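You operate a simulated robot arm through the tools that you are given. There is no shell and no other tool. Be economical: measure what you need, move in short steps, check, and stop when the job is done.

You run a simulated robot arm. Do the job below in one go: nothing can be reset, and whatever is moved stays where it is left.

TASK
Fit the hand pump in the cask and pump one litre into the bucket.
Fine: free the small bung with the key first so that air gets in; key back on the tool stand; spill nothing.

It is judged by the outcome, as a careful person would: the job done as asked, and still so three seconds after it is handed in. It fails if anything else is knocked over, pushed out of place, dropped, spilled or broken.

THE ROBOT
A 7-joint arm with a two-finger parallel gripper, fixed in place. Base frame: the origin is at the foot of the arm, x ahead of it, y to its left, z up. Units: mm, degrees, N and s.
With the tool pointing down near the work surface it reaches from about 100 to 780 mm from the base axis. Its first joint turns from -115.0 to 115.0 degrees. Payload 3.91 kg.
The TCP is the grasp point between the finger pads, 30 mm short of the fingertips. In the tool frame z runs along the fingers and y along their closing line. The gripper opens to 110 mm. The fingers are 20 mm wide and 10 mm thick; the gripper's body (48 by 112 mm) begins 55 mm behind the TCP.
Orientation is that of the tool frame in the base frame, as [roll, pitch, yaw] about the fixed x, y, z axes, in that order (R = Rz(yaw) Ry(pitch) Rx(roll)). With the fingers straight down and closing along the base's y, the tool's x points along the base's -x, its y along +y and its z along -z.

THE INTERFACE
- The arm moves only by the tool step_arm. Its argument "deltas" is one flat list of numbers, 7 for each row, row after row: the shift along the base's x, y, z in mm, then the turn, a rotation vector about the base's x, y, z in degrees, then the gripper command, from -1 (shut) to 1 (fully open), values between in proportion. In form: [dx, dy, dz, ax, ay, az, gripper, dx, dy, dz, ax, ay, az, gripper, ...]. A call has 1 to 8 rows; each row shifts and turns the commanded pose from where the row before left it. Each row takes 0.2 s and may step no farther than 50 mm and 8.6 degrees from the row before; otherwise, or with a gripper value out of range, the whole call is refused. A pose out of reach is approached as far as the arm can. The call stops where the force on the tool passes 40 N (or 10 N more than at its start, if that is more) or the arm is blocked; 0.2 s more then pass. The fingers move at their own pace (about 153 mm/s each) and stop on an object; they squeeze with about 34 N. The grip force told is the motor's: it shows also when the fingers shut on nothing. Time passes only in rows, and 0.2 s behind the last, so rows that do not move let the fingers close. It gives the time, the measured TCP pose, the force on the tool (base axes), the opening and the grip force at its end, in the units of the frame above (readings bear some noise), with the torque about the TCP (base axes, N m) and any sound that the robot's microphone picked up.
- Cameras (640 x 400 px; columns grow to the right, rows downward): "scene" is fixed at [401.3, 649.6, 1565.8]; the picture's right is [-0.90, -0.44, 0.00], its down [-0.27, 0.56, -0.78] and it looks along [0.34, -0.70, -0.62] (base axes); focal length 214 px, centre (320, 200). "wrist" rides on the gripper at [72, 17, -103] in the tool frame; the picture's right is [-0.23, 0.97, 0.00], its down [-0.76, -0.18, -0.62] and it looks along [-0.61, -0.14, 0.78] (tool axes); focal length 222 px, centre (320, 200). There is no depth. A picture from a camera that has moved, and an enlarged one, comes with that camera's place and axes in the base frame and with its lens.
- camera(camera): a new picture of that camera. No time passes.
- move_column(by): slides the trunk up (or, below 0, down) by that many mm; the arm rides with it, the base frame stays. It gives what a move gives, with no picture.
- zoom(camera, box): a new picture of the part [left, top, right, bottom] of that camera's present view, enlarged. No time passes.
- close_job(): hands the job in; it is judged then, once.

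Go step by step. Nothing tells you positions but the pictures and the camera data: compare them with the known pose of the tool, close in by small moves and look again before you grip or let go. The budget is 120 turns and 68 pictures, counting those below and the enlarged ones. Unless the task says otherwise, let go and move clear before handing in, and close with one line.

The tools are called after "Request:" as name(argument=value, ...) on one line, values as JSON. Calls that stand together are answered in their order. step_arm: Moves the arm, as the interface text tells. Its arguments: {"type":"object","properties":{"deltas":{"type":"array","items":{"type":"number"}}},"required":["deltas"]} The other tools are called the same way: move_column (by) slides the trunk up or down; camera (camera) takes a picture; zoom (camera, box) takes an enlarged picture of a part of a camera's view; close_job () hands the job in.

At the start:

```text
t: 0.0
eef_pos: [666.1, -1.9, 1447.8]
tcp_rot: [-179.9, 0.1, -179.9]
ft_force: [0.7, 0.2, 0.0]
moment: [-0.04, -0.03, 0.02]
opening: 110.0
gripper_force: 0.1
trunk travel left (down, up): [-800.0, 190.0]
```

scene: 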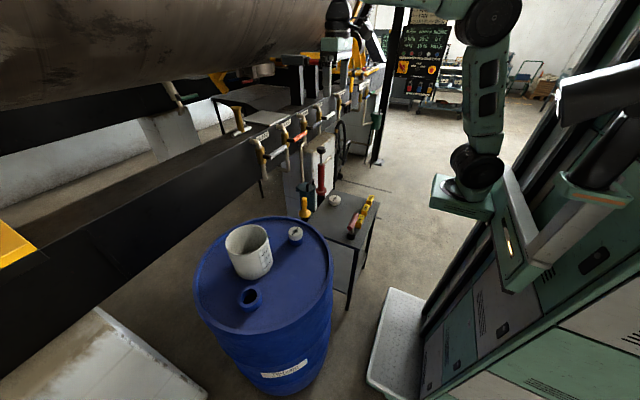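
wrist: 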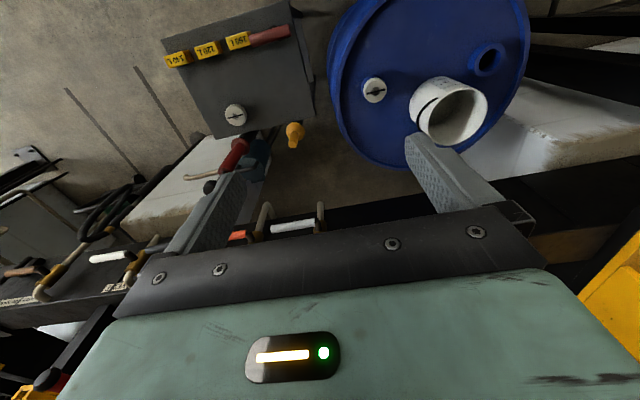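

I see a blue drum with a white bucket, a small bung and an open large hole, and a tool stand behind it holding keys and another bung. The pump probably stands near the stand, so I'll enlarge these areas first.

Request:
zoom(camera="scene", box=[180, 200, 350, 306])

Request:
zoom(camera="scene", box=[280, 130, 400, 260])

Request:
zoom(camera="wrist", box=[150, 0, 330, 200])

```text
3.76 times, centred on (265, 253) of scene
camera zoom: at [401.3, 649.6, 1565.8], right [-0.9, -0.44, 0.0], down [-0.27, 0.56, -0.78], along [0.34, -0.7, -0.62], focal length 807 px, centre (527, 0)
```

zoom: 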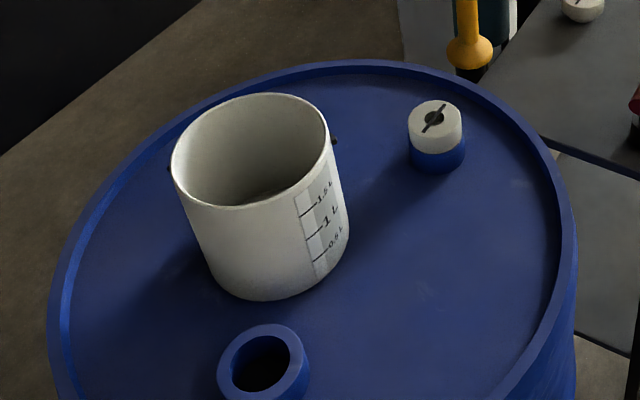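

```text
3.08 times, centred on (340, 195) of scene
camera zoom: at [401.3, 649.6, 1565.8], right [-0.9, -0.44, 0.0], down [-0.27, 0.56, -0.78], along [0.34, -0.7, -0.62], focal length 660 px, centre (258, 215)
```

zoom: 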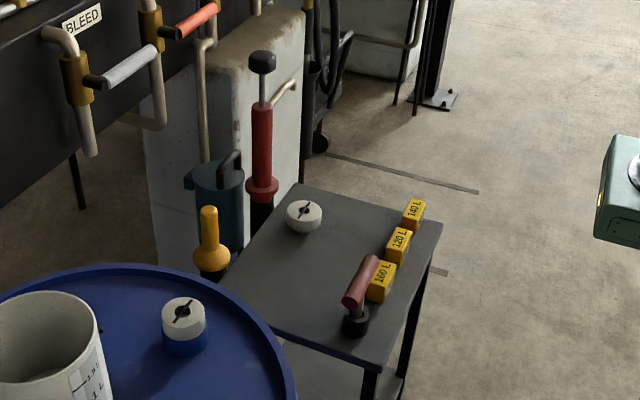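

```text
2.00 times, centred on (240, 100) of wrist
camera zoom: at [592.7, 15.2, 1552.5], right [0.23, 0.97, 0.0], down [0.76, -0.18, 0.62], along [0.61, -0.14, -0.78], focal length 444 px, centre (480, 400)
```

zoom: 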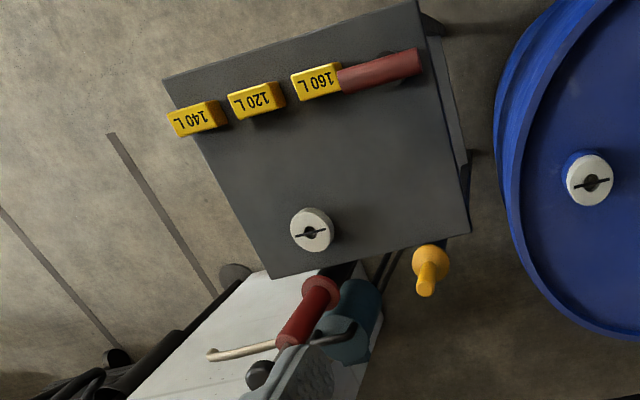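

The small bung sits at about (771, 130, 894) and the large hole at about (765, 425, 880). Next I'll look closely at the pump, the key and the yellow object.

Request:
zoom(camera="scene", box=[290, 140, 350, 225])

Request:
zoom(camera="scene", box=[320, 185, 385, 250])

Request:
zoom(camera="scene", box=[390, 20, 450, 80])

Request:
zoom(camera="scene", box=[240, 330, 330, 400])

Request:
zoom(camera="wrist", box=[190, 90, 320, 220])

```text
4.71 times, centred on (320, 182) of scene
camera zoom: at [401.3, 649.6, 1565.8], right [-0.9, -0.44, 0.0], down [-0.27, 0.56, -0.78], along [0.34, -0.7, -0.62], focal length 1009 px, centre (320, 282)
```

zoom: 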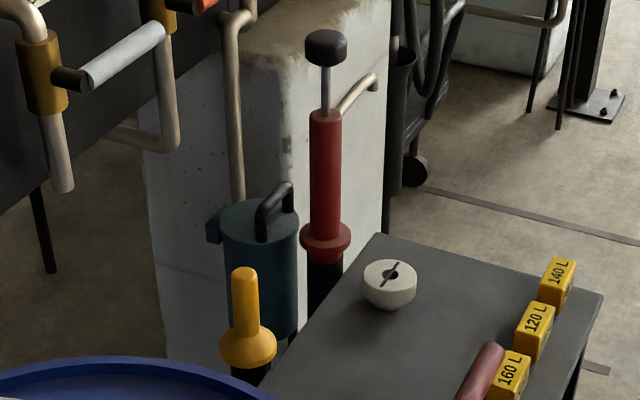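

```text
6.15 times, centred on (352, 218) of scene
camera zoom: at [401.3, 649.6, 1565.8], right [-0.9, -0.44, 0.0], down [-0.27, 0.56, -0.78], along [0.34, -0.7, -0.62], focal length 1320 px, centre (120, 92)
```

zoom: 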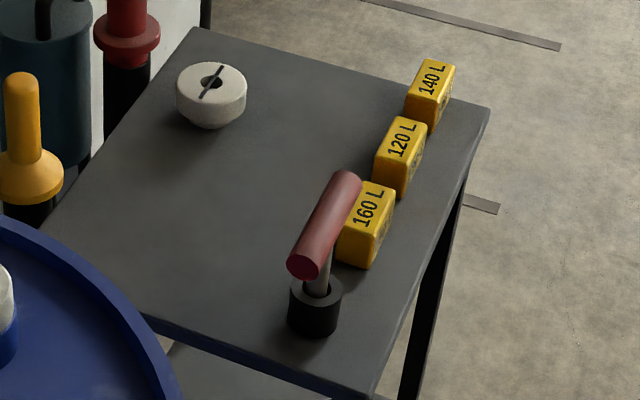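

```text
6.67 times, centred on (420, 50) of scene
camera zoom: at [401.3, 649.6, 1565.8], right [-0.9, -0.44, 0.0], down [-0.27, 0.56, -0.78], along [0.34, -0.7, -0.62], focal length 1430 px, centre (-347, 1200)
```

zoom: 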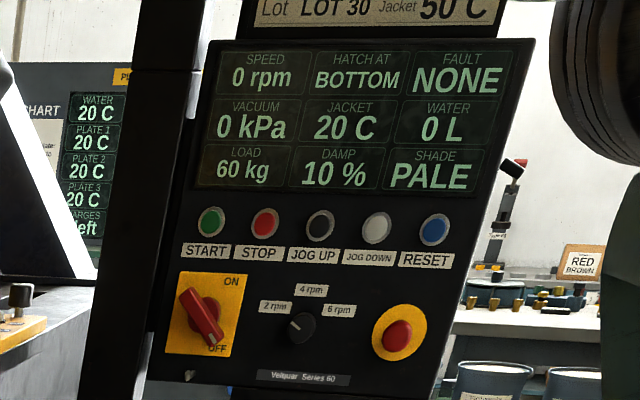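

```text
5.71 times, centred on (285, 365) of scene
camera zoom: at [401.3, 649.6, 1565.8], right [-0.9, -0.44, 0.0], down [-0.27, 0.56, -0.78], along [0.34, -0.7, -0.62], focal length 1226 px, centre (520, -743)
```

zoom: 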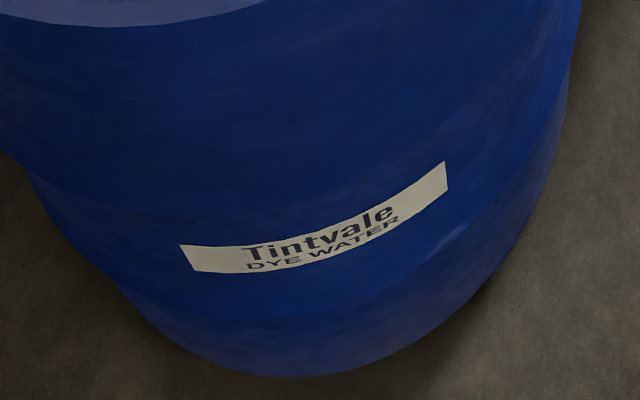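

```text
3.08 times, centred on (255, 155) of wrist
camera zoom: at [592.7, 15.2, 1552.5], right [0.23, 0.97, 0.0], down [0.76, -0.18, 0.62], along [0.61, -0.14, -0.78], focal length 684 px, centre (520, 338)
```

zoom: 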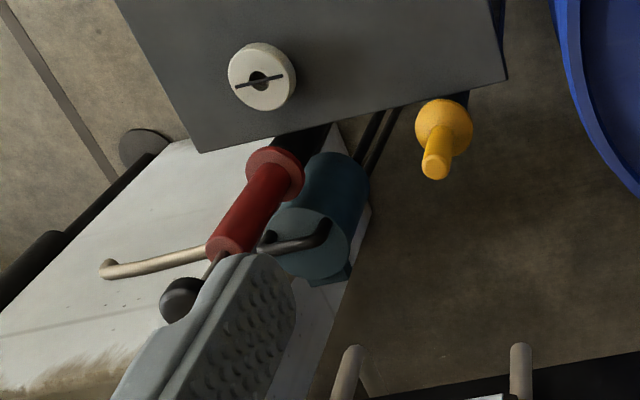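

The key (T-handle) stands at about (588, -120, 806) on the tool stand, and the red pump at about (888, -375) beside it. I'll lower the trunk part way and look again.

Request:
move_column(by=-350)

Request:
camera(camera="wrist")

Request:
camera(camera="scene")

```text
t: 3.4
eef_pos: [666.8, -1.2, 1098.7]
tcp_rot: [180.0, 0.0, 179.9]
ft_force: [0.8, 0.0, 0.5]
moment: [0.02, 0.02, -0.02]
opening: 110.0
gripper_force: 0.0
trunk travel left (down, up): [-450.0, 540.0]
```

```text
57 pictures are left
camera wrist: at [592.7, 15.2, 1202.5], right [0.23, 0.97, 0.0], down [0.76, -0.18, 0.62], along [0.61, -0.14, -0.78], focal length 222 px, centre (320, 200)
```

wrist: 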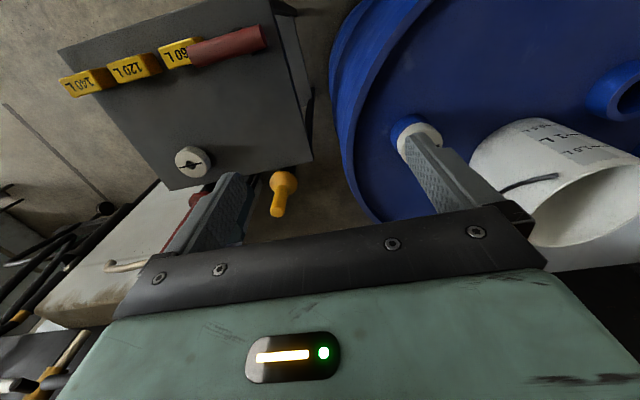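

```text
56 pictures are left
```

scene: 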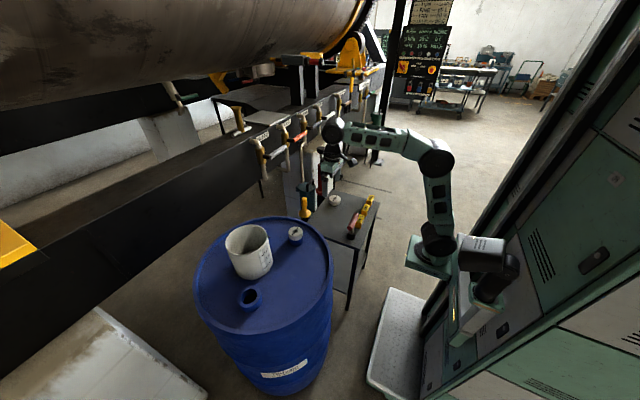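

Stand top is about z 700, the key handle is at (587, -119, 808) along y, and the stand's bung is at (784, -345). I'll go above the key, turned -90 degrees so the fingers close along x.

Request:
step_arm(deltas=[-10, -15, -13, 0, 0, -8.5, 1, -10, -15, -13, 0, 0, -8.5, 1, -10, -15, -13, 0, 0, -8.5, 1, -10, -15, -13, 0, 0, -8.5, 1, -10, -15, -13, 0, 0, -8.5, 1, -10, -15, -13, 0, 0, -8.5, 1, -10, -15, -13, 0, 0, -8.5, 1, -10, -13, -13, 0, 0, -8.5, 1])

Request:
step_arm(deltas=[0, 0, 0, 0, 0, -8.0, 1, 0, 0, 0, 0, 0, -7.0, 1, 0, 0, 0, 0, 0, -7.0, 1, 0, 0, 0, 0, 0, 0, 1])

Request:
camera(camera="wrist")

```text
t: 5.2
eef_pos: [587.2, -117.6, 994.2]
tcp_rot: [179.9, 0.0, 111.9]
ft_force: [0.7, -0.6, -0.4]
moment: [0.01, -0.01, 0.02]
opening: 110.2
gripper_force: 0.1
trunk travel left (down, up): [-450.0, 540.0]
```

```text
t: 6.2
eef_pos: [587.6, -118.7, 995.1]
tcp_rot: [180.0, 0.0, 89.9]
ft_force: [0.2, -0.9, -0.8]
moment: [0.02, -0.02, 0.0]
opening: 110.1
gripper_force: 0.0
trunk travel left (down, up): [-450.0, 540.0]
```

```text
55 pictures are left
camera wrist: at [602.7, -47.1, 1098.3], right [0.97, -0.23, 0.0], down [-0.18, -0.76, 0.62], along [-0.14, -0.61, -0.78], focal length 222 px, centre (320, 200)
```

wrist: 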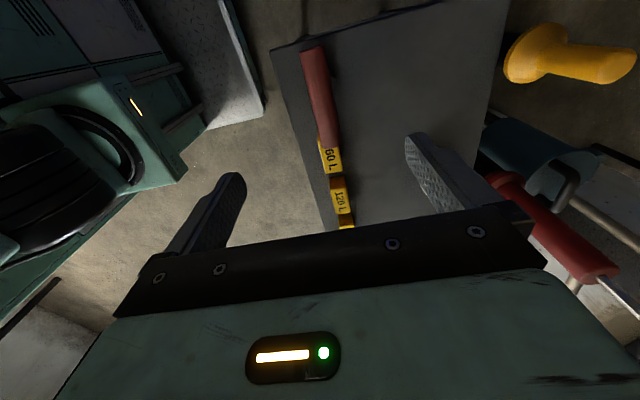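

The handle is about where expected, around 110 mm long and centred near (589, -125). I want to see where its shaft meets the handle before gripping.

Request:
zoom(camera="scene", box=[335, 200, 375, 245])

Request:
zoom(camera="wrist", box=[270, 30, 390, 230])

```text
8.89 times, centred on (355, 222) of scene
camera zoom: at [401.3, 649.6, 1565.8], right [-0.9, -0.44, 0.0], down [-0.27, 0.56, -0.78], along [0.34, -0.7, -0.62], focal length 1906 px, centre (9, 0)
```

zoom: 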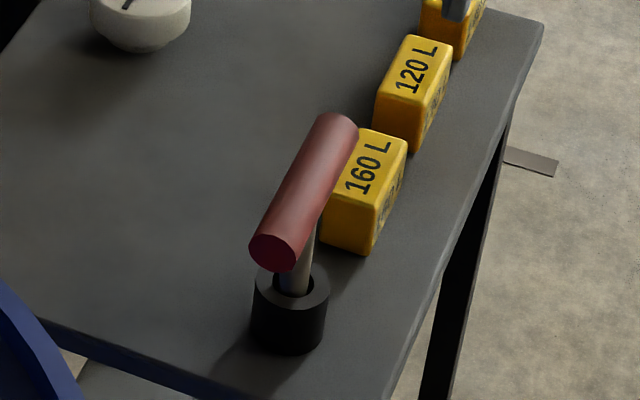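

```text
2.00 times, centred on (330, 130) of wrist
camera zoom: at [602.7, -47.1, 1098.3], right [0.97, -0.23, 0.0], down [-0.18, -0.76, 0.62], along [-0.14, -0.61, -0.78], focal length 444 px, centre (300, 340)
```

zoom: 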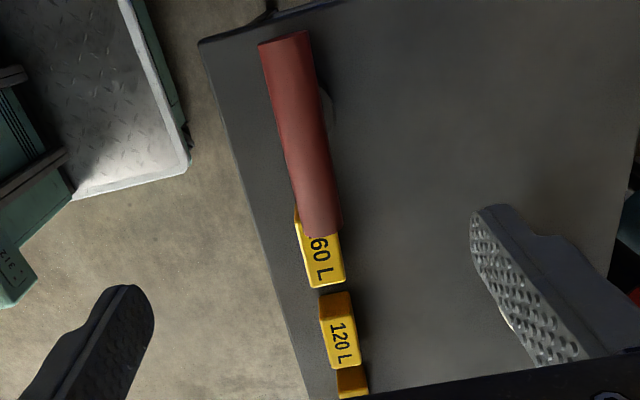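

Shaft meets the handle near its middle. Descending in two stages, then gripping at z about 806.

Request:
step_arm(deltas=[1, -4, -40, 0, 0, 0, 0.3, 0, 0, -40, 0, 0, 0, 0.0, 0, 0, -40, 0, 0, 0, 0.0, 0, 0, -30, 0, 0, 0, 0.0, 0, 0, 0, 0, 0, 0, 0])

Request:
camera(camera="wrist")

```text
t: 7.4
eef_pos: [589.4, -122.4, 842.9]
tcp_rot: [-180.0, 0.0, 90.0]
ft_force: [0.0, 0.7, -0.1]
moment: [0.0, -0.01, -0.04]
opening: 54.9
gripper_force: 0.0
trunk travel left (down, up): [-450.0, 540.0]
```

```text
52 pictures are left
camera wrist: at [604.3, -51.4, 946.3], right [0.97, -0.23, 0.0], down [-0.18, -0.76, 0.62], along [-0.14, -0.61, -0.78], focal length 222 px, centre (320, 200)
```

wrist: 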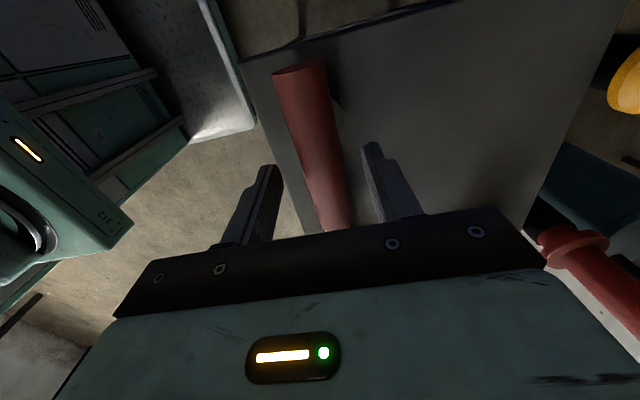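

The handle lies between the fingers. I'll descend the last 35 mm and close.

Request:
step_arm(deltas=[0, 0, -18, 0, 0, 0, 0, 0, 0, -17, 0, 0, 0, 0, 0, 0, 0, 0, 0, 0, -1, 0, 0, 0, 0, 0, 0, -1, 0, 0, 0, 0, 0, 0, -1])

Request:
camera(camera="wrist")

```text
t: 8.6
eef_pos: [589.7, -124.5, 809.2]
tcp_rot: [180.0, 0.1, 90.0]
ft_force: [0.8, -0.3, 0.8]
moment: [0.0, -0.03, -0.01]
opening: 27.4
gripper_force: 33.9
trunk travel left (down, up): [-450.0, 540.0]
```

```text
51 pictures are left
camera wrist: at [603.7, -52.4, 912.8], right [0.97, -0.23, 0.0], down [-0.18, -0.76, 0.62], along [-0.14, -0.61, -0.78], focal length 222 px, centre (320, 200)
```

wrist: 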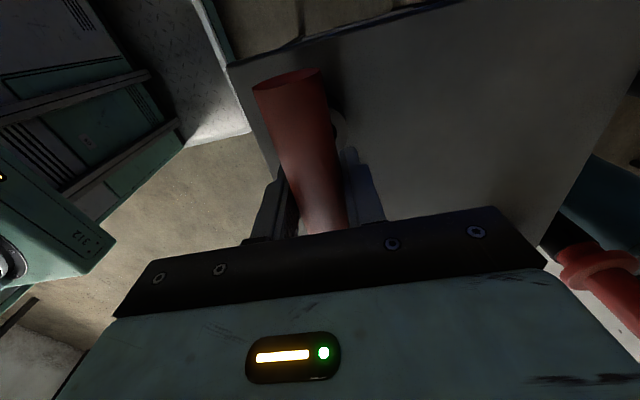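

Gripped (27 mm handle), with the return pose noted as (589.5, -124, 809). Lifting straight up, then viewing the key's tip.

Request:
step_arm(deltas=[0, 0, 20, 0, 0, 0, -1, 0, 0, 30, 0, 0, 0, -1, 0, 0, 40, 0, 0, 0, -1, 0, 0, 50, 0, 0, 0, -1, 0, 0, 50, 0, 0, 0, -1, 0, 0, 0, 0, 0, 0, -1])

Request:
zoom(camera="scene", box=[320, 160, 400, 240])

```text
t: 10.0
eef_pos: [586.3, -121.3, 1000.3]
tcp_rot: [180.0, 0.0, 90.0]
ft_force: [-0.2, -0.2, -2.2]
moment: [-0.01, 0.03, 0.0]
opening: 27.0
gripper_force: 34.0
trunk travel left (down, up): [-450.0, 540.0]
```

```text
5.00 times, centred on (360, 200) of scene
camera zoom: at [401.3, 649.6, 1565.8], right [-0.9, -0.44, 0.0], down [-0.27, 0.56, -0.78], along [0.34, -0.7, -0.62], focal length 1072 px, centre (120, 200)
```

zoom: 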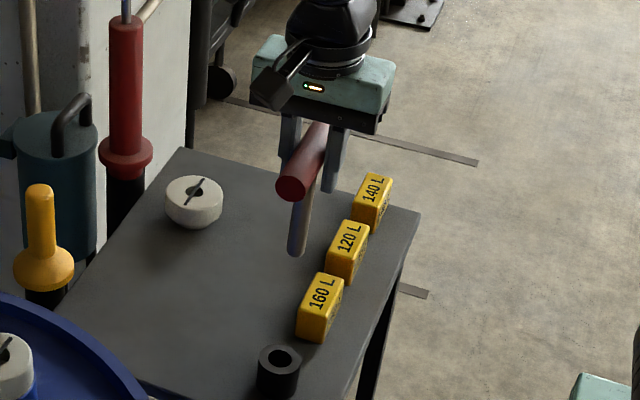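

Request:
zoom(camera="scene", box=[370, 190, 390, 215])

Request:
zoom(camera="scene", box=[280, 215, 310, 245])

```text
16.00 times, centred on (380, 202) of scene
camera zoom: at [401.3, 649.6, 1565.8], right [-0.9, -0.44, 0.0], down [-0.27, 0.56, -0.78], along [0.34, -0.7, -0.62], focal length 3432 px, centre (-640, 160)
```

zoom: 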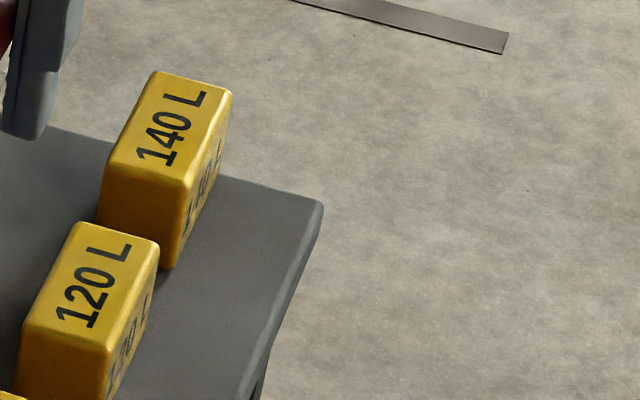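

```text
13.33 times, centred on (295, 230) of scene
camera zoom: at [401.3, 649.6, 1565.8], right [-0.9, -0.44, 0.0], down [-0.27, 0.56, -0.78], along [0.34, -0.7, -0.62], focal length 2860 px, centre (653, -200)
```

zoom: 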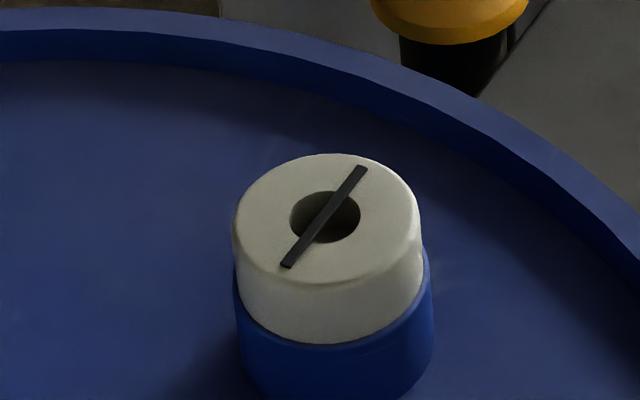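

The cask bung has a central hole with a slot running almost exactly along y. Now I need the key's tip.

Request:
zoom(camera="scene", box=[344, 192, 368, 216])

```text
16.00 times, centred on (356, 204) of scene
camera zoom: at [401.3, 649.6, 1565.8], right [-0.9, -0.44, 0.0], down [-0.27, 0.56, -0.78], along [0.34, -0.7, -0.62], focal length 3432 px, centre (-256, 136)
```

zoom: 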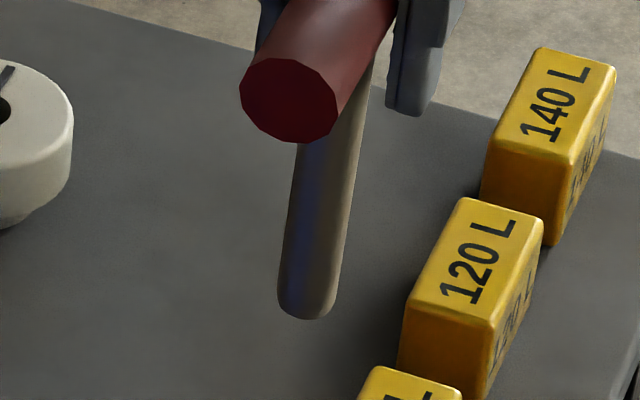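

The key has a plain tapered round shaft, about 115 mm long below the handle. I'll carry it at z about 1070 to near the small bung, stopping short to look.

Request:
step_arm(deltas=[10, 20, 30, 0, 0, 0, -1, 15, 35, 30, 0, 0, 0, -1, 20, 40, 10, 0, 0, 0, -1, 25, 40, 0, 0, 0, 0, -1, 30, 40, 0, 0, 0, 0, -1, 30, 30, 0, 0, 0, 0, -1, 20, 20, 0, 0, 0, 0, -1, 0, 0, 0, 0, 0, 0, -1])

Request:
camera(camera="wrist")

Request:
zoom(camera="scene", box=[240, 170, 360, 260])

```text
t: 11.8
eef_pos: [738.6, 103.9, 1070.9]
tcp_rot: [179.9, 0.0, 90.0]
ft_force: [1.0, 0.6, -2.9]
moment: [-0.01, -0.02, -0.01]
opening: 27.5
gripper_force: 33.8
trunk travel left (down, up): [-450.0, 540.0]
```

```text
46 pictures are left
camera wrist: at [754.7, 174.1, 1174.8], right [0.97, -0.23, 0.0], down [-0.18, -0.76, 0.62], along [-0.14, -0.61, -0.78], focal length 222 px, centre (320, 200)
```

wrist: 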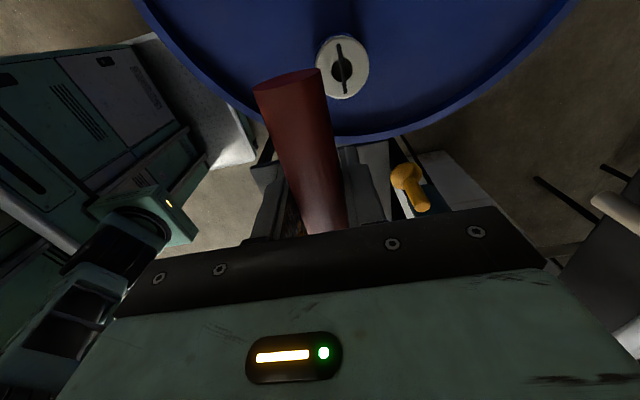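

```text
4.44 times, centred on (300, 215) of scene
camera zoom: at [401.3, 649.6, 1565.8], right [-0.9, -0.44, 0.0], down [-0.27, 0.56, -0.78], along [0.34, -0.7, -0.62], focal length 953 px, centre (409, 133)
```

zoom: 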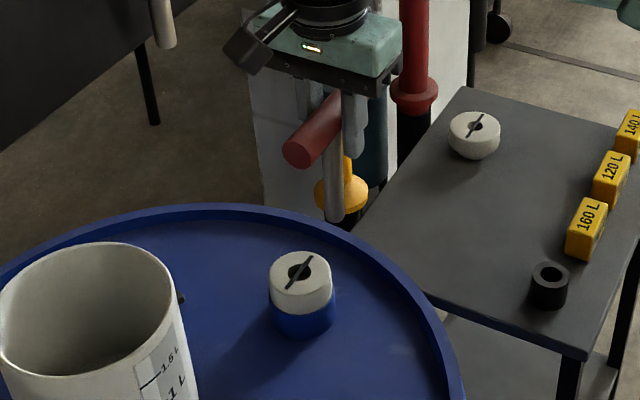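

Bung hole is at about (770, 129, 895) and the key's tip is near z 950. I'll move over it with the tip about 15 mm above and compare in the scene view.

Request:
step_arm(deltas=[15, 14, 0, 0, 0, 0, -1, 15, 13, -10, 0, 0, 0, -1, 0, 0, -20, 0, 0, 0, -1, 0, 0, 0, 0, 0, 0, -1])

Request:
zoom(camera="scene", box=[275, 205, 315, 245])

Request:
camera(camera="wrist")

```text
t: 12.8
eef_pos: [768.7, 129.4, 1039.5]
tcp_rot: [-179.9, 0.0, 90.0]
ft_force: [-0.5, 0.7, -2.4]
moment: [0.01, 0.02, -0.03]
opening: 27.2
gripper_force: 34.2
trunk travel left (down, up): [-450.0, 540.0]
```

```text
10.00 times, centred on (295, 225) of scene
camera zoom: at [401.3, 649.6, 1565.8], right [-0.9, -0.44, 0.0], down [-0.27, 0.56, -0.78], along [0.34, -0.7, -0.62], focal length 2145 px, centre (570, -50)
```

zoom: 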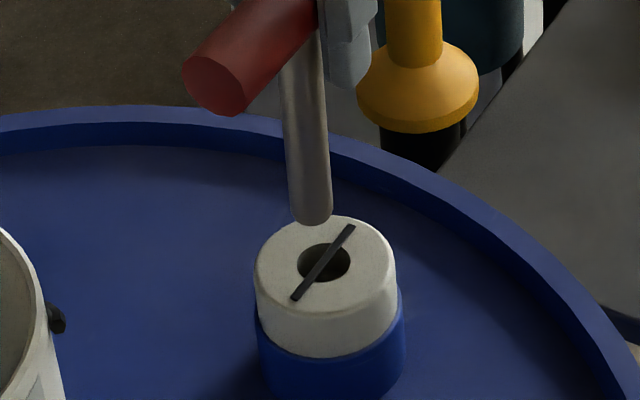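

```text
43 pictures are left
camera wrist: at [784.7, 200.9, 1143.2], right [0.97, -0.23, 0.0], down [-0.18, -0.76, 0.62], along [-0.14, -0.61, -0.78], focal length 222 px, centre (320, 200)
```

wrist: 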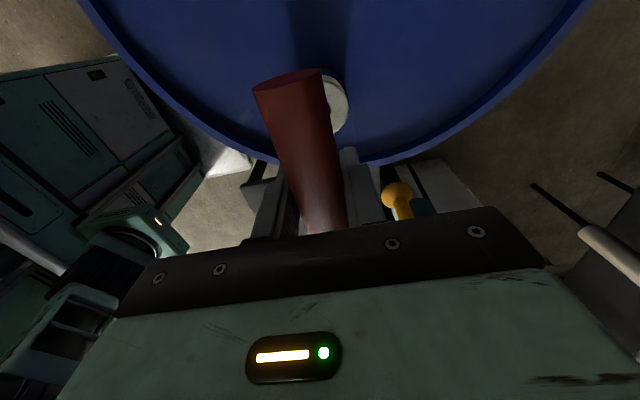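

The tip looks nearly aligned and still about 30 mm above the bung. I'll lower 20 mm with a slight y correction and compare again.

Request:
step_arm(deltas=[0, -2, -10, 0, 0, 0, -1, 0, 0, -10, 0, 0, 0, -1, 0, 0, 0, 0, 0, 0, -1])

Request:
zoom(camera="scene", box=[280, 210, 310, 240])

```text
t: 13.6
eef_pos: [768.4, 128.2, 1019.1]
tcp_rot: [-180.0, 0.0, 90.1]
ft_force: [-0.4, -0.2, -2.5]
moment: [-0.01, 0.0, 0.01]
opening: 27.0
gripper_force: 33.3
trunk travel left (down, up): [-450.0, 540.0]
```

```text
13.33 times, centred on (295, 225) of scene
camera zoom: at [401.3, 649.6, 1565.8], right [-0.9, -0.44, 0.0], down [-0.27, 0.56, -0.78], along [0.34, -0.7, -0.62], focal length 2860 px, centre (653, -133)
```

zoom: 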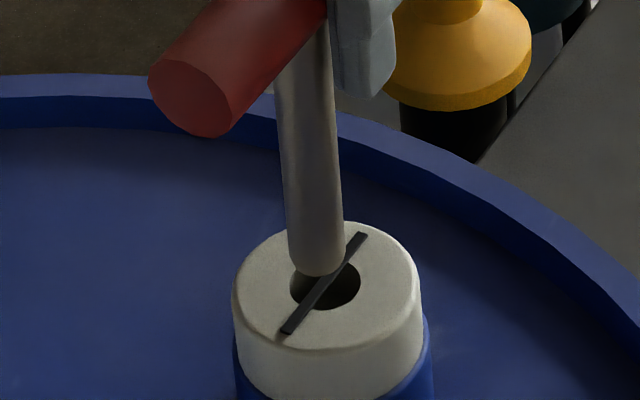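

Request:
step_arm(deltas=[-0.5, -1, -4, 0, 0, 0, -1, 0, 0, -3, 0, 0, 0, -1, 0, 0, 0, 0, 0, 0, -1])

Request:
zoom(camera="scene", box=[284, 218, 308, 242])

```text
t: 14.4
eef_pos: [767.5, 125.6, 1014.4]
tcp_rot: [-180.0, 0.0, 90.0]
ft_force: [0.1, 0.0, -2.3]
moment: [-0.06, -0.01, -0.01]
opening: 27.4
gripper_force: 33.8
trunk travel left (down, up): [-450.0, 540.0]
```

```text
16.00 times, centred on (296, 230) of scene
camera zoom: at [401.3, 649.6, 1565.8], right [-0.9, -0.44, 0.0], down [-0.27, 0.56, -0.78], along [0.34, -0.7, -0.62], focal length 3432 px, centre (704, -280)
```

zoom: 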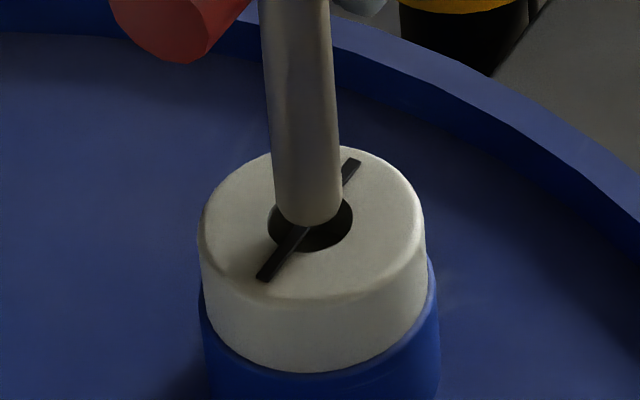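

It looks well centred now. Lowering gently in small steps, watching the force.

Request:
step_arm(deltas=[0, 0, -4, 0, 0, 0, -1, 0, 0, -4, 0, 0, 0, -1, 0, 0, 0, 0, 0, 0, -1])

Request:
zoom(camera="scene", box=[284, 218, 308, 242])

```text
t: 15.2
eef_pos: [767.5, 124.6, 1003.6]
tcp_rot: [-179.9, -0.1, 90.0]
ft_force: [0.1, -0.8, -1.9]
moment: [-0.01, -0.01, 0.02]
opening: 27.2
gripper_force: 33.8
trunk travel left (down, up): [-450.0, 540.0]
```

```text
16.00 times, centred on (296, 230) of scene
camera zoom: at [401.3, 649.6, 1565.8], right [-0.9, -0.44, 0.0], down [-0.27, 0.56, -0.78], along [0.34, -0.7, -0.62], focal length 3432 px, centre (704, -280)
```

zoom: 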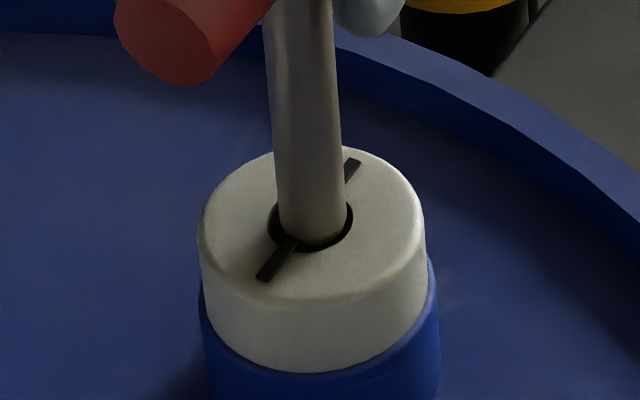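

Request:
step_arm(deltas=[0, 0, -3, 0, 0, 0, -1, 0, 0, -3, 0, 0, 0, -1, 0, 0, -3, 0, 0, 0, -1, 0, 0, -3, 0, 0, 0, -1])

Request:
zoom(camera="scene", box=[284, 218, 308, 242])

```text
t: 16.2
eef_pos: [767.8, 125.1, 993.1]
tcp_rot: [-180.0, 0.1, 89.9]
ft_force: [-0.3, 0.5, -2.1]
moment: [-0.03, 0.01, 0.0]
opening: 27.3
gripper_force: 33.8
trunk travel left (down, up): [-450.0, 540.0]
```

```text
16.00 times, centred on (296, 230) of scene
camera zoom: at [401.3, 649.6, 1565.8], right [-0.9, -0.44, 0.0], down [-0.27, 0.56, -0.78], along [0.34, -0.7, -0.62], focal length 3432 px, centre (704, -280)
```

zoom: 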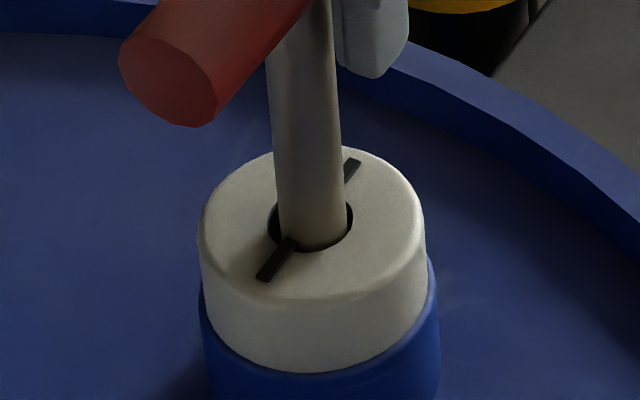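

The key is in the hole without contact. I'll lower it until it seats.

Request:
step_arm(deltas=[0, 0, -3, 0, 0, 0, -1, 0, 0, -3, 0, 0, 0, -1, 0, 0, -3, 0, 0, 0, -1, 0, 0, -3, 0, 0, 0, -1])

```text
t: 17.2
eef_pos: [765.5, 126.8, 982.9]
tcp_rot: [179.9, -0.1, 90.0]
ft_force: [0.1, -1.1, 32.9]
moment: [0.05, 0.01, 0.0]
opening: 27.6
gripper_force: 33.3
trunk travel left (down, up): [-450.0, 540.0]
```

Seated at TCP z about 983. I'll ease off slightly and turn counter-clockwise (unscrewing).

Request:
step_arm(deltas=[0, 0, 1, 0, 0, 0, -1, 0, 0, 0, 0, 0, 8, -1, 0, 0, 0, 0, 0, 8, -1, 0, 0, 0, 0, 0, 8, -1, 0, 0, 0, 0, 0, 8, -1])

Request:
zoom(camera="scene", box=[284, 218, 308, 242])

```text
t: 18.4
eef_pos: [767.6, 125.6, 982.8]
tcp_rot: [179.9, 0.0, 122.1]
ft_force: [1.2, 2.2, 27.0]
moment: [0.22, 0.08, -0.05]
opening: 27.4
gripper_force: 34.2
trunk travel left (down, up): [-450.0, 540.0]
```

```text
16.00 times, centred on (296, 230) of scene
camera zoom: at [401.3, 649.6, 1565.8], right [-0.9, -0.44, 0.0], down [-0.27, 0.56, -0.78], along [0.34, -0.7, -0.62], focal length 3432 px, centre (704, -280)
```

zoom: 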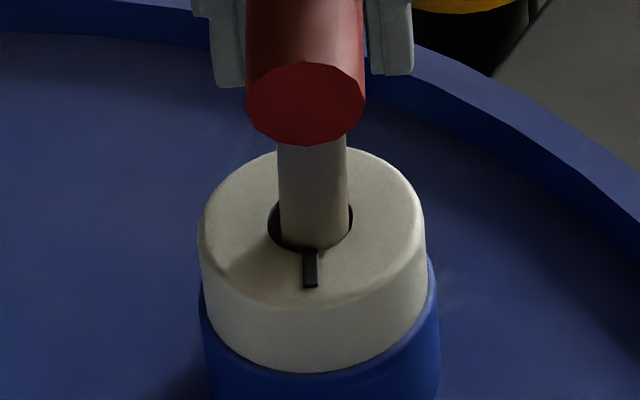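

The bung turns with the key. Continuing.

Request:
step_arm(deltas=[0, 0, 0, 0, 0, 8, -1, 0, 0, 0, 0, 0, 8, -1, 0, 0, 0, 0, 0, 8, -1, 0, 0, 0, 0, 0, 8, -1, 0, 0, 0, 0, 0, 8, -1, 0, 0, 0, 0, 0, 8, -1, 0, 0, 0, 0, 0, 8, -1])

Request:
zoom(camera="scene", box=[281, 215, 311, 245])

```text
t: 20.0
eef_pos: [766.4, 126.5, 981.2]
tcp_rot: [180.0, -0.1, 178.2]
ft_force: [5.5, -0.8, 15.3]
moment: [0.06, -0.29, -0.08]
opening: 27.3
gripper_force: 34.2
trunk travel left (down, up): [-450.0, 540.0]
```

```text
13.33 times, centred on (296, 230) of scene
camera zoom: at [401.3, 649.6, 1565.8], right [-0.9, -0.44, 0.0], down [-0.27, 0.56, -0.78], along [0.34, -0.7, -0.62], focal length 2860 px, centre (640, -200)
```

zoom: 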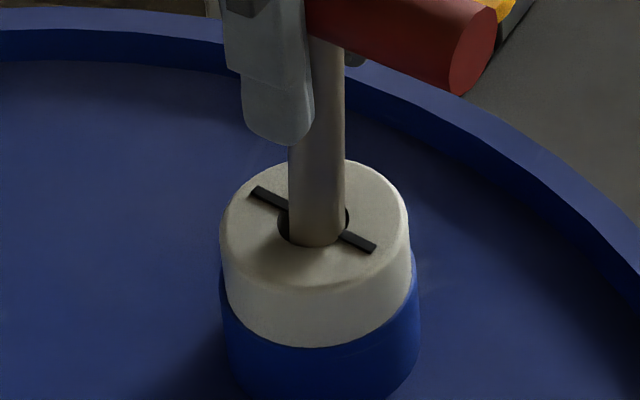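

Turned 88 degrees so far with no sound or rise; I'll keep turning.

Request:
step_arm(deltas=[0, 0, 0, 0, 0, 8, -1, 0, 0, 0, 0, 0, 8, -1, 0, 0, 0, 0, 0, 8, -1, 0, 0, 0, 0, 0, 8, -1, 0, 0, 0, 0, 0, 8, -1, 0, 0, 0, 0, 0, 8, -1, 0, 0, 0, 0, 0, 8, -1])

Request:
zoom(camera="scene", box=[281, 215, 311, 245])

```text
t: 21.6
eef_pos: [767.3, 125.7, 982.2]
tcp_rot: [179.8, 0.1, -125.7]
ft_force: [5.2, 5.3, 7.2]
moment: [0.39, -0.44, -0.1]
opening: 27.2
gripper_force: 33.9
trunk travel left (down, up): [-450.0, 540.0]
```

```text
13.33 times, centred on (296, 230) of scene
camera zoom: at [401.3, 649.6, 1565.8], right [-0.9, -0.44, 0.0], down [-0.27, 0.56, -0.78], along [0.34, -0.7, -0.62], focal length 2860 px, centre (640, -200)
```

zoom: 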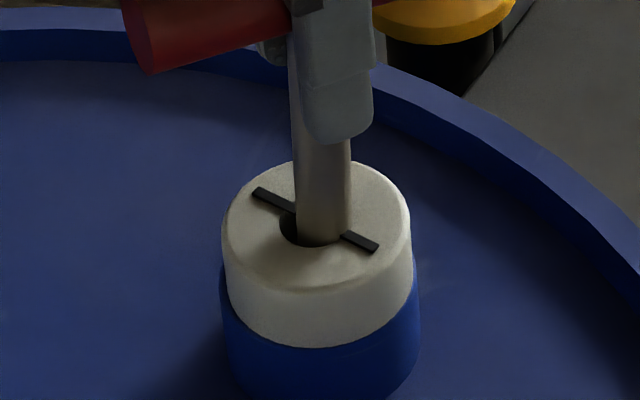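

The slot stopped at a quarter turn while the key turned on, so the bung is at its stop. I'll lift gently and see whether it comes with the key.

Request:
step_arm(deltas=[0, 0, 5, 0, 0, 0, -1, 0, 0, 5, 0, 0, 0, -1, 0, 0, 0, 0, 0, 0, -1])

Request:
zoom(camera="scene", box=[281, 215, 311, 245])

```text
t: 22.4
eef_pos: [765.8, 125.3, 990.0]
tcp_rot: [180.0, -0.1, -126.0]
ft_force: [0.3, 0.5, -2.4]
moment: [-0.01, -0.02, 0.02]
opening: 27.3
gripper_force: 33.6
trunk travel left (down, up): [-450.0, 540.0]
```

```text
13.33 times, centred on (296, 230) of scene
camera zoom: at [401.3, 649.6, 1565.8], right [-0.9, -0.44, 0.0], down [-0.27, 0.56, -0.78], along [0.34, -0.7, -0.62], focal length 2860 px, centre (640, -200)
```

zoom: 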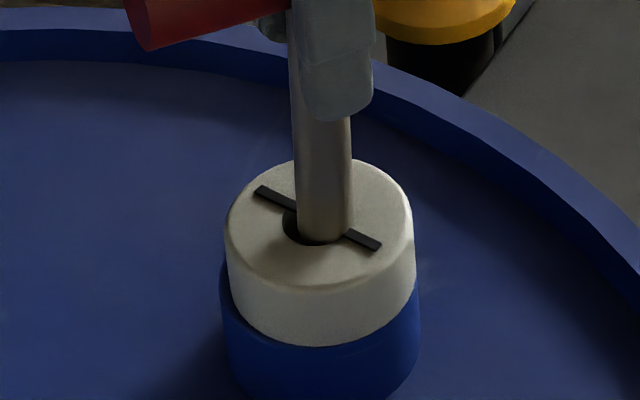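

The bung now sits loose, slightly shifted on its seat, so it is freed. I'll centre the key in the hole and withdraw straight up.

Request:
step_arm(deltas=[1.5, 0.8, 2, 0, 0, 0, -1, 0, 0, 10, 0, 0, 0, -1, 0, 0, 10, 0, 0, 0, -1, 0, 0, 20, 0, 0, 0, -1, 0, 0, 35, 0, 0, 0, -1, 0, 0, 0, 0, 0, 0, -1])

Request:
zoom(camera="scene", box=[270, 195, 320, 245])

```text
t: 23.8
eef_pos: [771.1, 127.1, 1068.5]
tcp_rot: [180.0, -0.2, -126.0]
ft_force: [-0.2, 0.4, -1.3]
moment: [-0.01, 0.0, 0.0]
opening: 27.3
gripper_force: 34.1
trunk travel left (down, up): [-450.0, 540.0]
```

```text
8.00 times, centred on (295, 220) of scene
camera zoom: at [401.3, 649.6, 1565.8], right [-0.9, -0.44, 0.0], down [-0.27, 0.56, -0.78], along [0.34, -0.7, -0.62], focal length 1716 px, centre (520, 40)
```

zoom: 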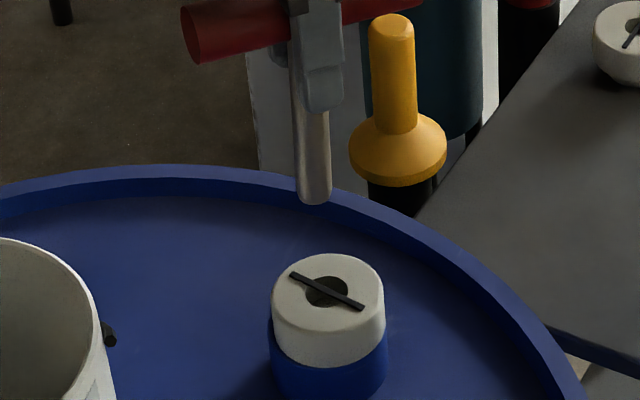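

The bung stays seated and free. I'll carry the key back along the same path, turning it back to its first orientation.

Request:
step_arm(deltas=[-20, -20, 0, 0, 0, -8, -1, -25, -30, 0, 0, 0, -8, -1, -25, -35, 0, 0, 0, -8, -1, -25, -40, 0, 0, 0, -8, -1, -25, -40, 0, 0, 0, -8, -1, -25, -40, 0, 0, 0, -8, -1, -20, -30, 0, 0, 0, -8, -1, -16, -14.8, 0, 0, 0, -8, -1])

Request:
step_arm(deltas=[0, 0, 0, 0, 0, -8, -1, 0, 0, 0, 0, 0, -8, -1, 0, 0, 0, 0, 0, -8, -1, 0, 0, 0, 0, 0, -8, -1, 0, 0, 0, 0, 0, -8, -1, 0, 0, 0, 0, 0, -8, -1, 0, 0, 0, 0, 0, -8, -1, 0, 0, 0, 0, 0, -8, -1])

Request:
step_arm(deltas=[0, 0, -45, 0, 0, -8, -1, 0, 0, -50, 0, 0, -8, -1, 0, 0, -50, 0, 0, 0, -1, 0, 0, -45, 0, 0, 0, -1, 0, 0, -5, 0, 0, 0, -1, 0, 0, 0, 0, 0, 0, -1])

Request:
zoom(camera="scene", box=[335, 205, 375, 245])

```text
t: 25.6
eef_pos: [586.3, -124.5, 1067.6]
tcp_rot: [179.9, 0.0, 170.0]
ft_force: [0.1, -0.4, -2.4]
moment: [0.03, 0.02, -0.01]
opening: 27.1
gripper_force: 33.9
trunk travel left (down, up): [-450.0, 540.0]
```

```text
t: 27.4
eef_pos: [587.7, -123.0, 1069.4]
tcp_rot: [-179.8, 0.1, 105.8]
ft_force: [0.6, 0.4, -2.4]
moment: [-0.02, 0.01, 0.0]
opening: 27.1
gripper_force: 34.3
trunk travel left (down, up): [-450.0, 540.0]
```

```text
t: 28.8
eef_pos: [586.6, -124.3, 872.1]
tcp_rot: [-180.0, -0.1, 90.1]
ft_force: [-0.5, -0.6, -0.7]
moment: [-0.01, 0.0, 0.02]
opening: 27.5
gripper_force: 33.6
trunk travel left (down, up): [-450.0, 540.0]
```

```text
10.00 times, centred on (355, 225) of scene
camera zoom: at [401.3, 649.6, 1565.8], right [-0.9, -0.44, 0.0], down [-0.27, 0.56, -0.78], along [0.34, -0.7, -0.62], focal length 2145 px, centre (-30, -50)
```

zoom: 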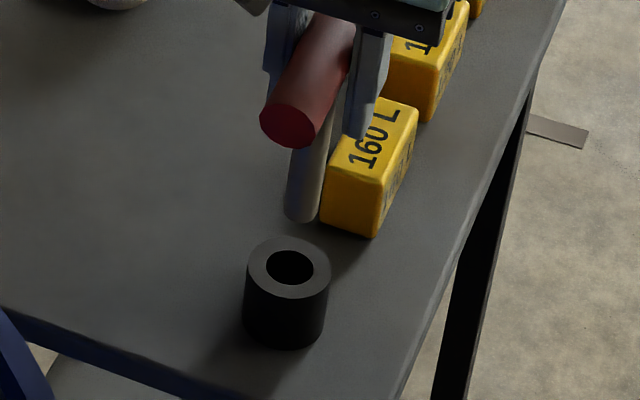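

The tip looks 2–3 mm off toward -x. I'll correct, lower a little and check again.

Request:
step_arm(deltas=[2, 0.5, -8, 0, 0, 0, -1, 0, 0, -7, 0, 0, 0, -1, 0, 0, 0, 0, 0, 0, -1])

Request:
zoom(camera="scene", box=[340, 210, 370, 240])

```text
t: 29.6
eef_pos: [588.4, -122.7, 859.1]
tcp_rot: [-180.0, 0.1, 90.0]
ft_force: [0.3, 0.0, -2.3]
moment: [0.03, 0.0, 0.04]
opening: 27.2
gripper_force: 33.9
trunk travel left (down, up): [-450.0, 540.0]
```

```text
13.33 times, centred on (355, 225) of scene
camera zoom: at [401.3, 649.6, 1565.8], right [-0.9, -0.44, 0.0], down [-0.27, 0.56, -0.78], along [0.34, -0.7, -0.62], focal length 2860 px, centre (-147, -133)
```

zoom: 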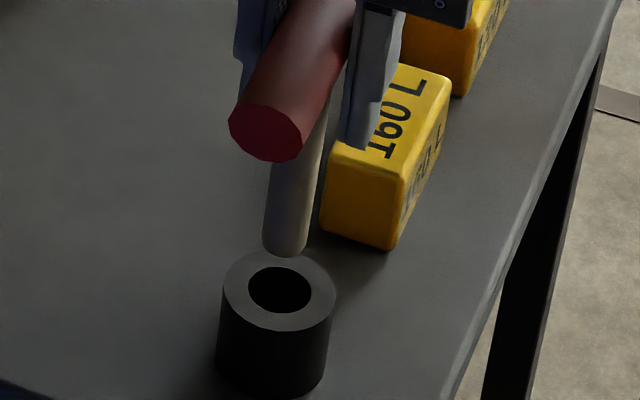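

Request:
step_arm(deltas=[0, 0, -5, 0, 0, 0, -1, 0, 0, -5, 0, 0, 0, -1, 0, 0, 0, 0, 0, 0, -1])

Request:
zoom(camera="scene", box=[340, 210, 370, 240])

```text
t: 30.4
eef_pos: [589.8, -122.2, 848.2]
tcp_rot: [180.0, -0.1, 89.9]
ft_force: [-0.2, -0.1, -2.1]
moment: [-0.01, 0.02, 0.01]
opening: 27.3
gripper_force: 33.7
trunk travel left (down, up): [-450.0, 540.0]
```

```text
13.33 times, centred on (355, 225) of scene
camera zoom: at [401.3, 649.6, 1565.8], right [-0.9, -0.44, 0.0], down [-0.27, 0.56, -0.78], along [0.34, -0.7, -0.62], focal length 2860 px, centre (-147, -133)
```

zoom: 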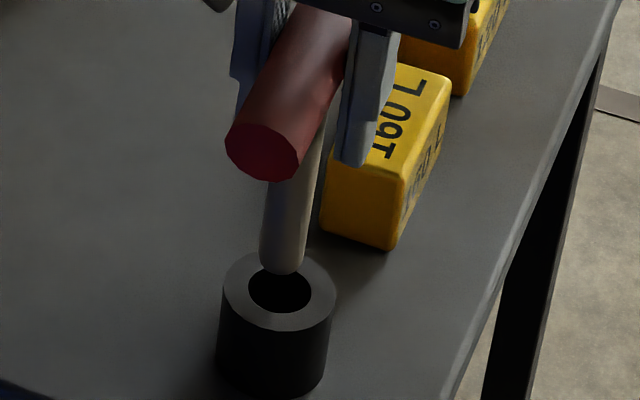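

Still above the hole and aligned. Lowering further with the force guard.

Request:
step_arm(deltas=[0, 0, -4, 0, 0, 0, -1, 0, 0, -4, 0, 0, 0, -1, 0, 0, -4, 0, 0, 0, -1, 0, 0, -3, 0, 0, 0, -1])

Request:
zoom(camera="scene", box=[340, 210, 370, 240])

```text
t: 31.4
eef_pos: [590.7, -123.0, 837.8]
tcp_rot: [179.5, 0.0, 90.0]
ft_force: [1.3, 2.2, 37.7]
moment: [-0.23, -0.02, 0.01]
opening: 27.7
gripper_force: 34.0
trunk travel left (down, up): [-450.0, 540.0]
```

```text
13.33 times, centred on (355, 225) of scene
camera zoom: at [401.3, 649.6, 1565.8], right [-0.9, -0.44, 0.0], down [-0.27, 0.56, -0.78], along [0.34, -0.7, -0.62], focal length 2860 px, centre (-147, -133)
```

zoom: 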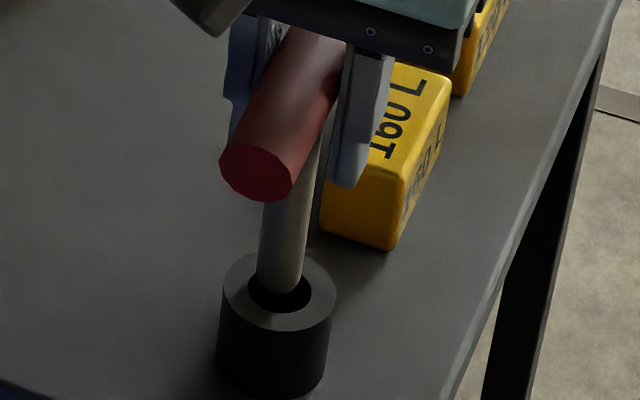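

The tip caught the rear rim (the torque says contact on the -y side). I'll lift 4 mm, shift +y by 4 mm and try again.

Request:
step_arm(deltas=[0, 0, 5, 0, 0, 0, -1, -1, 4, 0, 0, 0, 0, -1, 0, 0, -3, 0, 0, 0, -1, 0, 0, -3, 0, 0, 0, -1, 0, 0, -3, 0, 0, 0, -1])

Request:
zoom(camera="scene", box=[340, 210, 370, 240])

```text
t: 32.6
eef_pos: [589.1, -117.6, 828.3]
tcp_rot: [-179.9, -0.1, 90.0]
ft_force: [0.7, 0.3, -2.5]
moment: [0.0, 0.03, -0.02]
opening: 27.4
gripper_force: 33.9
trunk travel left (down, up): [-450.0, 540.0]
```

```text
13.33 times, centred on (355, 225) of scene
camera zoom: at [401.3, 649.6, 1565.8], right [-0.9, -0.44, 0.0], down [-0.27, 0.56, -0.78], along [0.34, -0.7, -0.62], focal length 2860 px, centre (-147, -133)
```

zoom: 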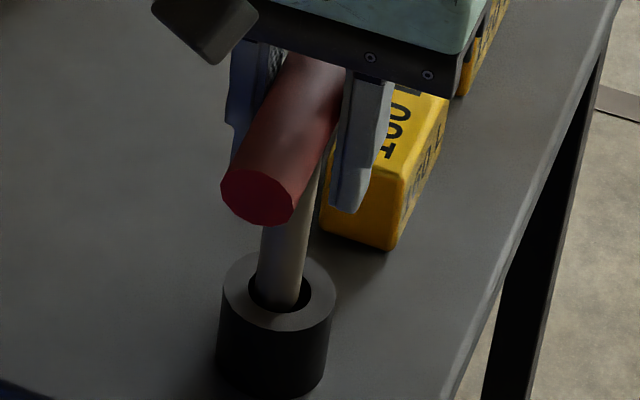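

It slides in freely. Lowering until it bottoms, around z 809.

Request:
step_arm(deltas=[0, 0, -5, 0, 0, 0, -1, 0, 0, -5, 0, 0, 0, -1, 0, 0, -4, 0, 0, 0, -1, 0, 0, -3, 0, 0, 0, -1, 0, 0, -2, 0, 0, 0, -1, 0, 0, -1, 0, 0, 0, -1])

Request:
zoom(camera="scene", box=[340, 210, 370, 240])

```text
t: 34.0
eef_pos: [588.1, -116.9, 810.5]
tcp_rot: [180.0, 0.0, 90.0]
ft_force: [0.6, 0.0, -2.0]
moment: [0.03, 0.0, 0.0]
opening: 27.3
gripper_force: 34.0
trunk travel left (down, up): [-450.0, 540.0]
```

```text
13.33 times, centred on (355, 225) of scene
camera zoom: at [401.3, 649.6, 1565.8], right [-0.9, -0.44, 0.0], down [-0.27, 0.56, -0.78], along [0.34, -0.7, -0.62], focal length 2860 px, centre (-147, -133)
```

zoom: 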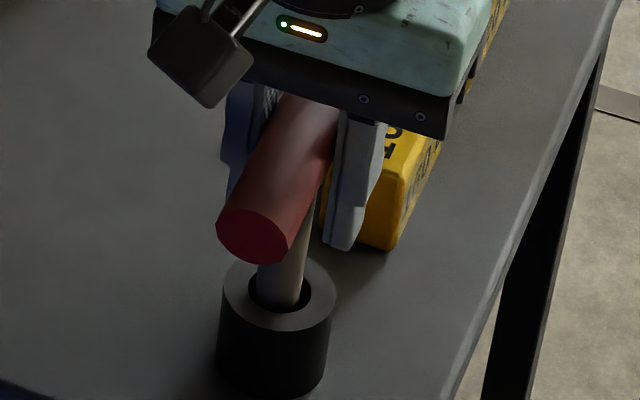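

Request:
step_arm(deltas=[0, 0, -2, 0, 0, 0, -1, 0, 0, -2, 0, 0, 0, -1, 0, 0, -2, 0, 0, 0, -1, 0, 0, -2, 0, 0, 0, -1])

```text
t: 35.0
eef_pos: [587.5, -117.9, 801.9]
tcp_rot: [180.0, 0.0, 90.0]
ft_force: [-0.4, 1.3, -2.1]
moment: [0.02, 0.03, -0.02]
opening: 27.3
gripper_force: 33.4
trunk travel left (down, up): [-450.0, 540.0]
```

Request:
step_arm(deltas=[0, 0, -2, 0, 0, 0, -1, 0, 0, -2, 0, 0, 0, -1, 0, 0, -2, 0, 0, 0, -1, 0, 0, -2, 0, 0, 0, -1])

Request:
camera(camera="wrist")

Request:
zoom(camera="scene", box=[340, 210, 370, 240])

```text
t: 36.0
eef_pos: [590.2, -117.8, 797.8]
tcp_rot: [179.7, 0.0, 90.0]
ft_force: [0.1, -0.4, 36.8]
moment: [0.19, 0.05, -0.01]
opening: 27.3
gripper_force: 34.5
trunk travel left (down, up): [-450.0, 540.0]
```

```text
27 pictures are left
camera wrist: at [604.4, -46.5, 900.8], right [0.97, -0.23, 0.01], down [-0.18, -0.76, 0.62], along [-0.14, -0.61, -0.78], focal length 222 px, centre (320, 200)
```

wrist: 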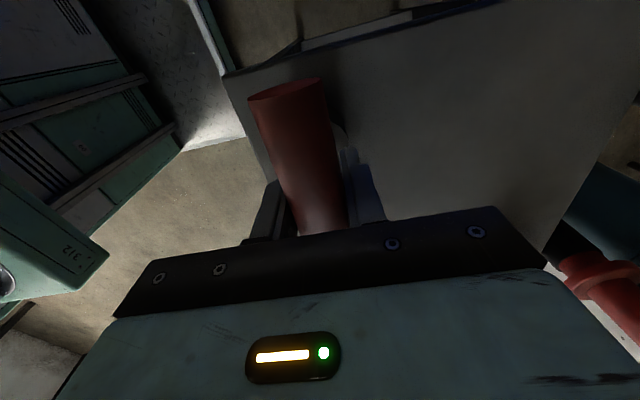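

```text
13.33 times, centred on (355, 225) of scene
camera zoom: at [401.3, 649.6, 1565.8], right [-0.9, -0.44, 0.0], down [-0.27, 0.56, -0.78], along [0.34, -0.7, -0.62], focal length 2860 px, centre (-147, -133)
```

zoom: 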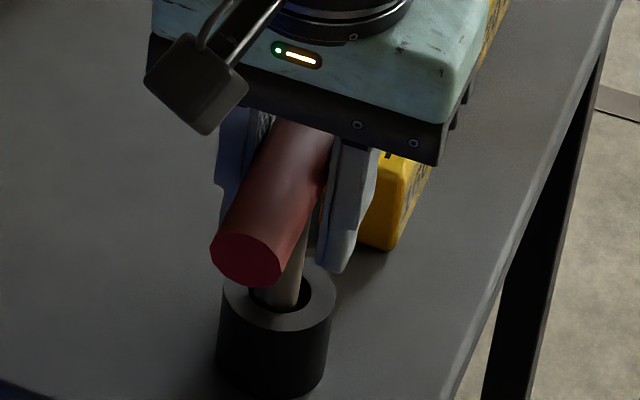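

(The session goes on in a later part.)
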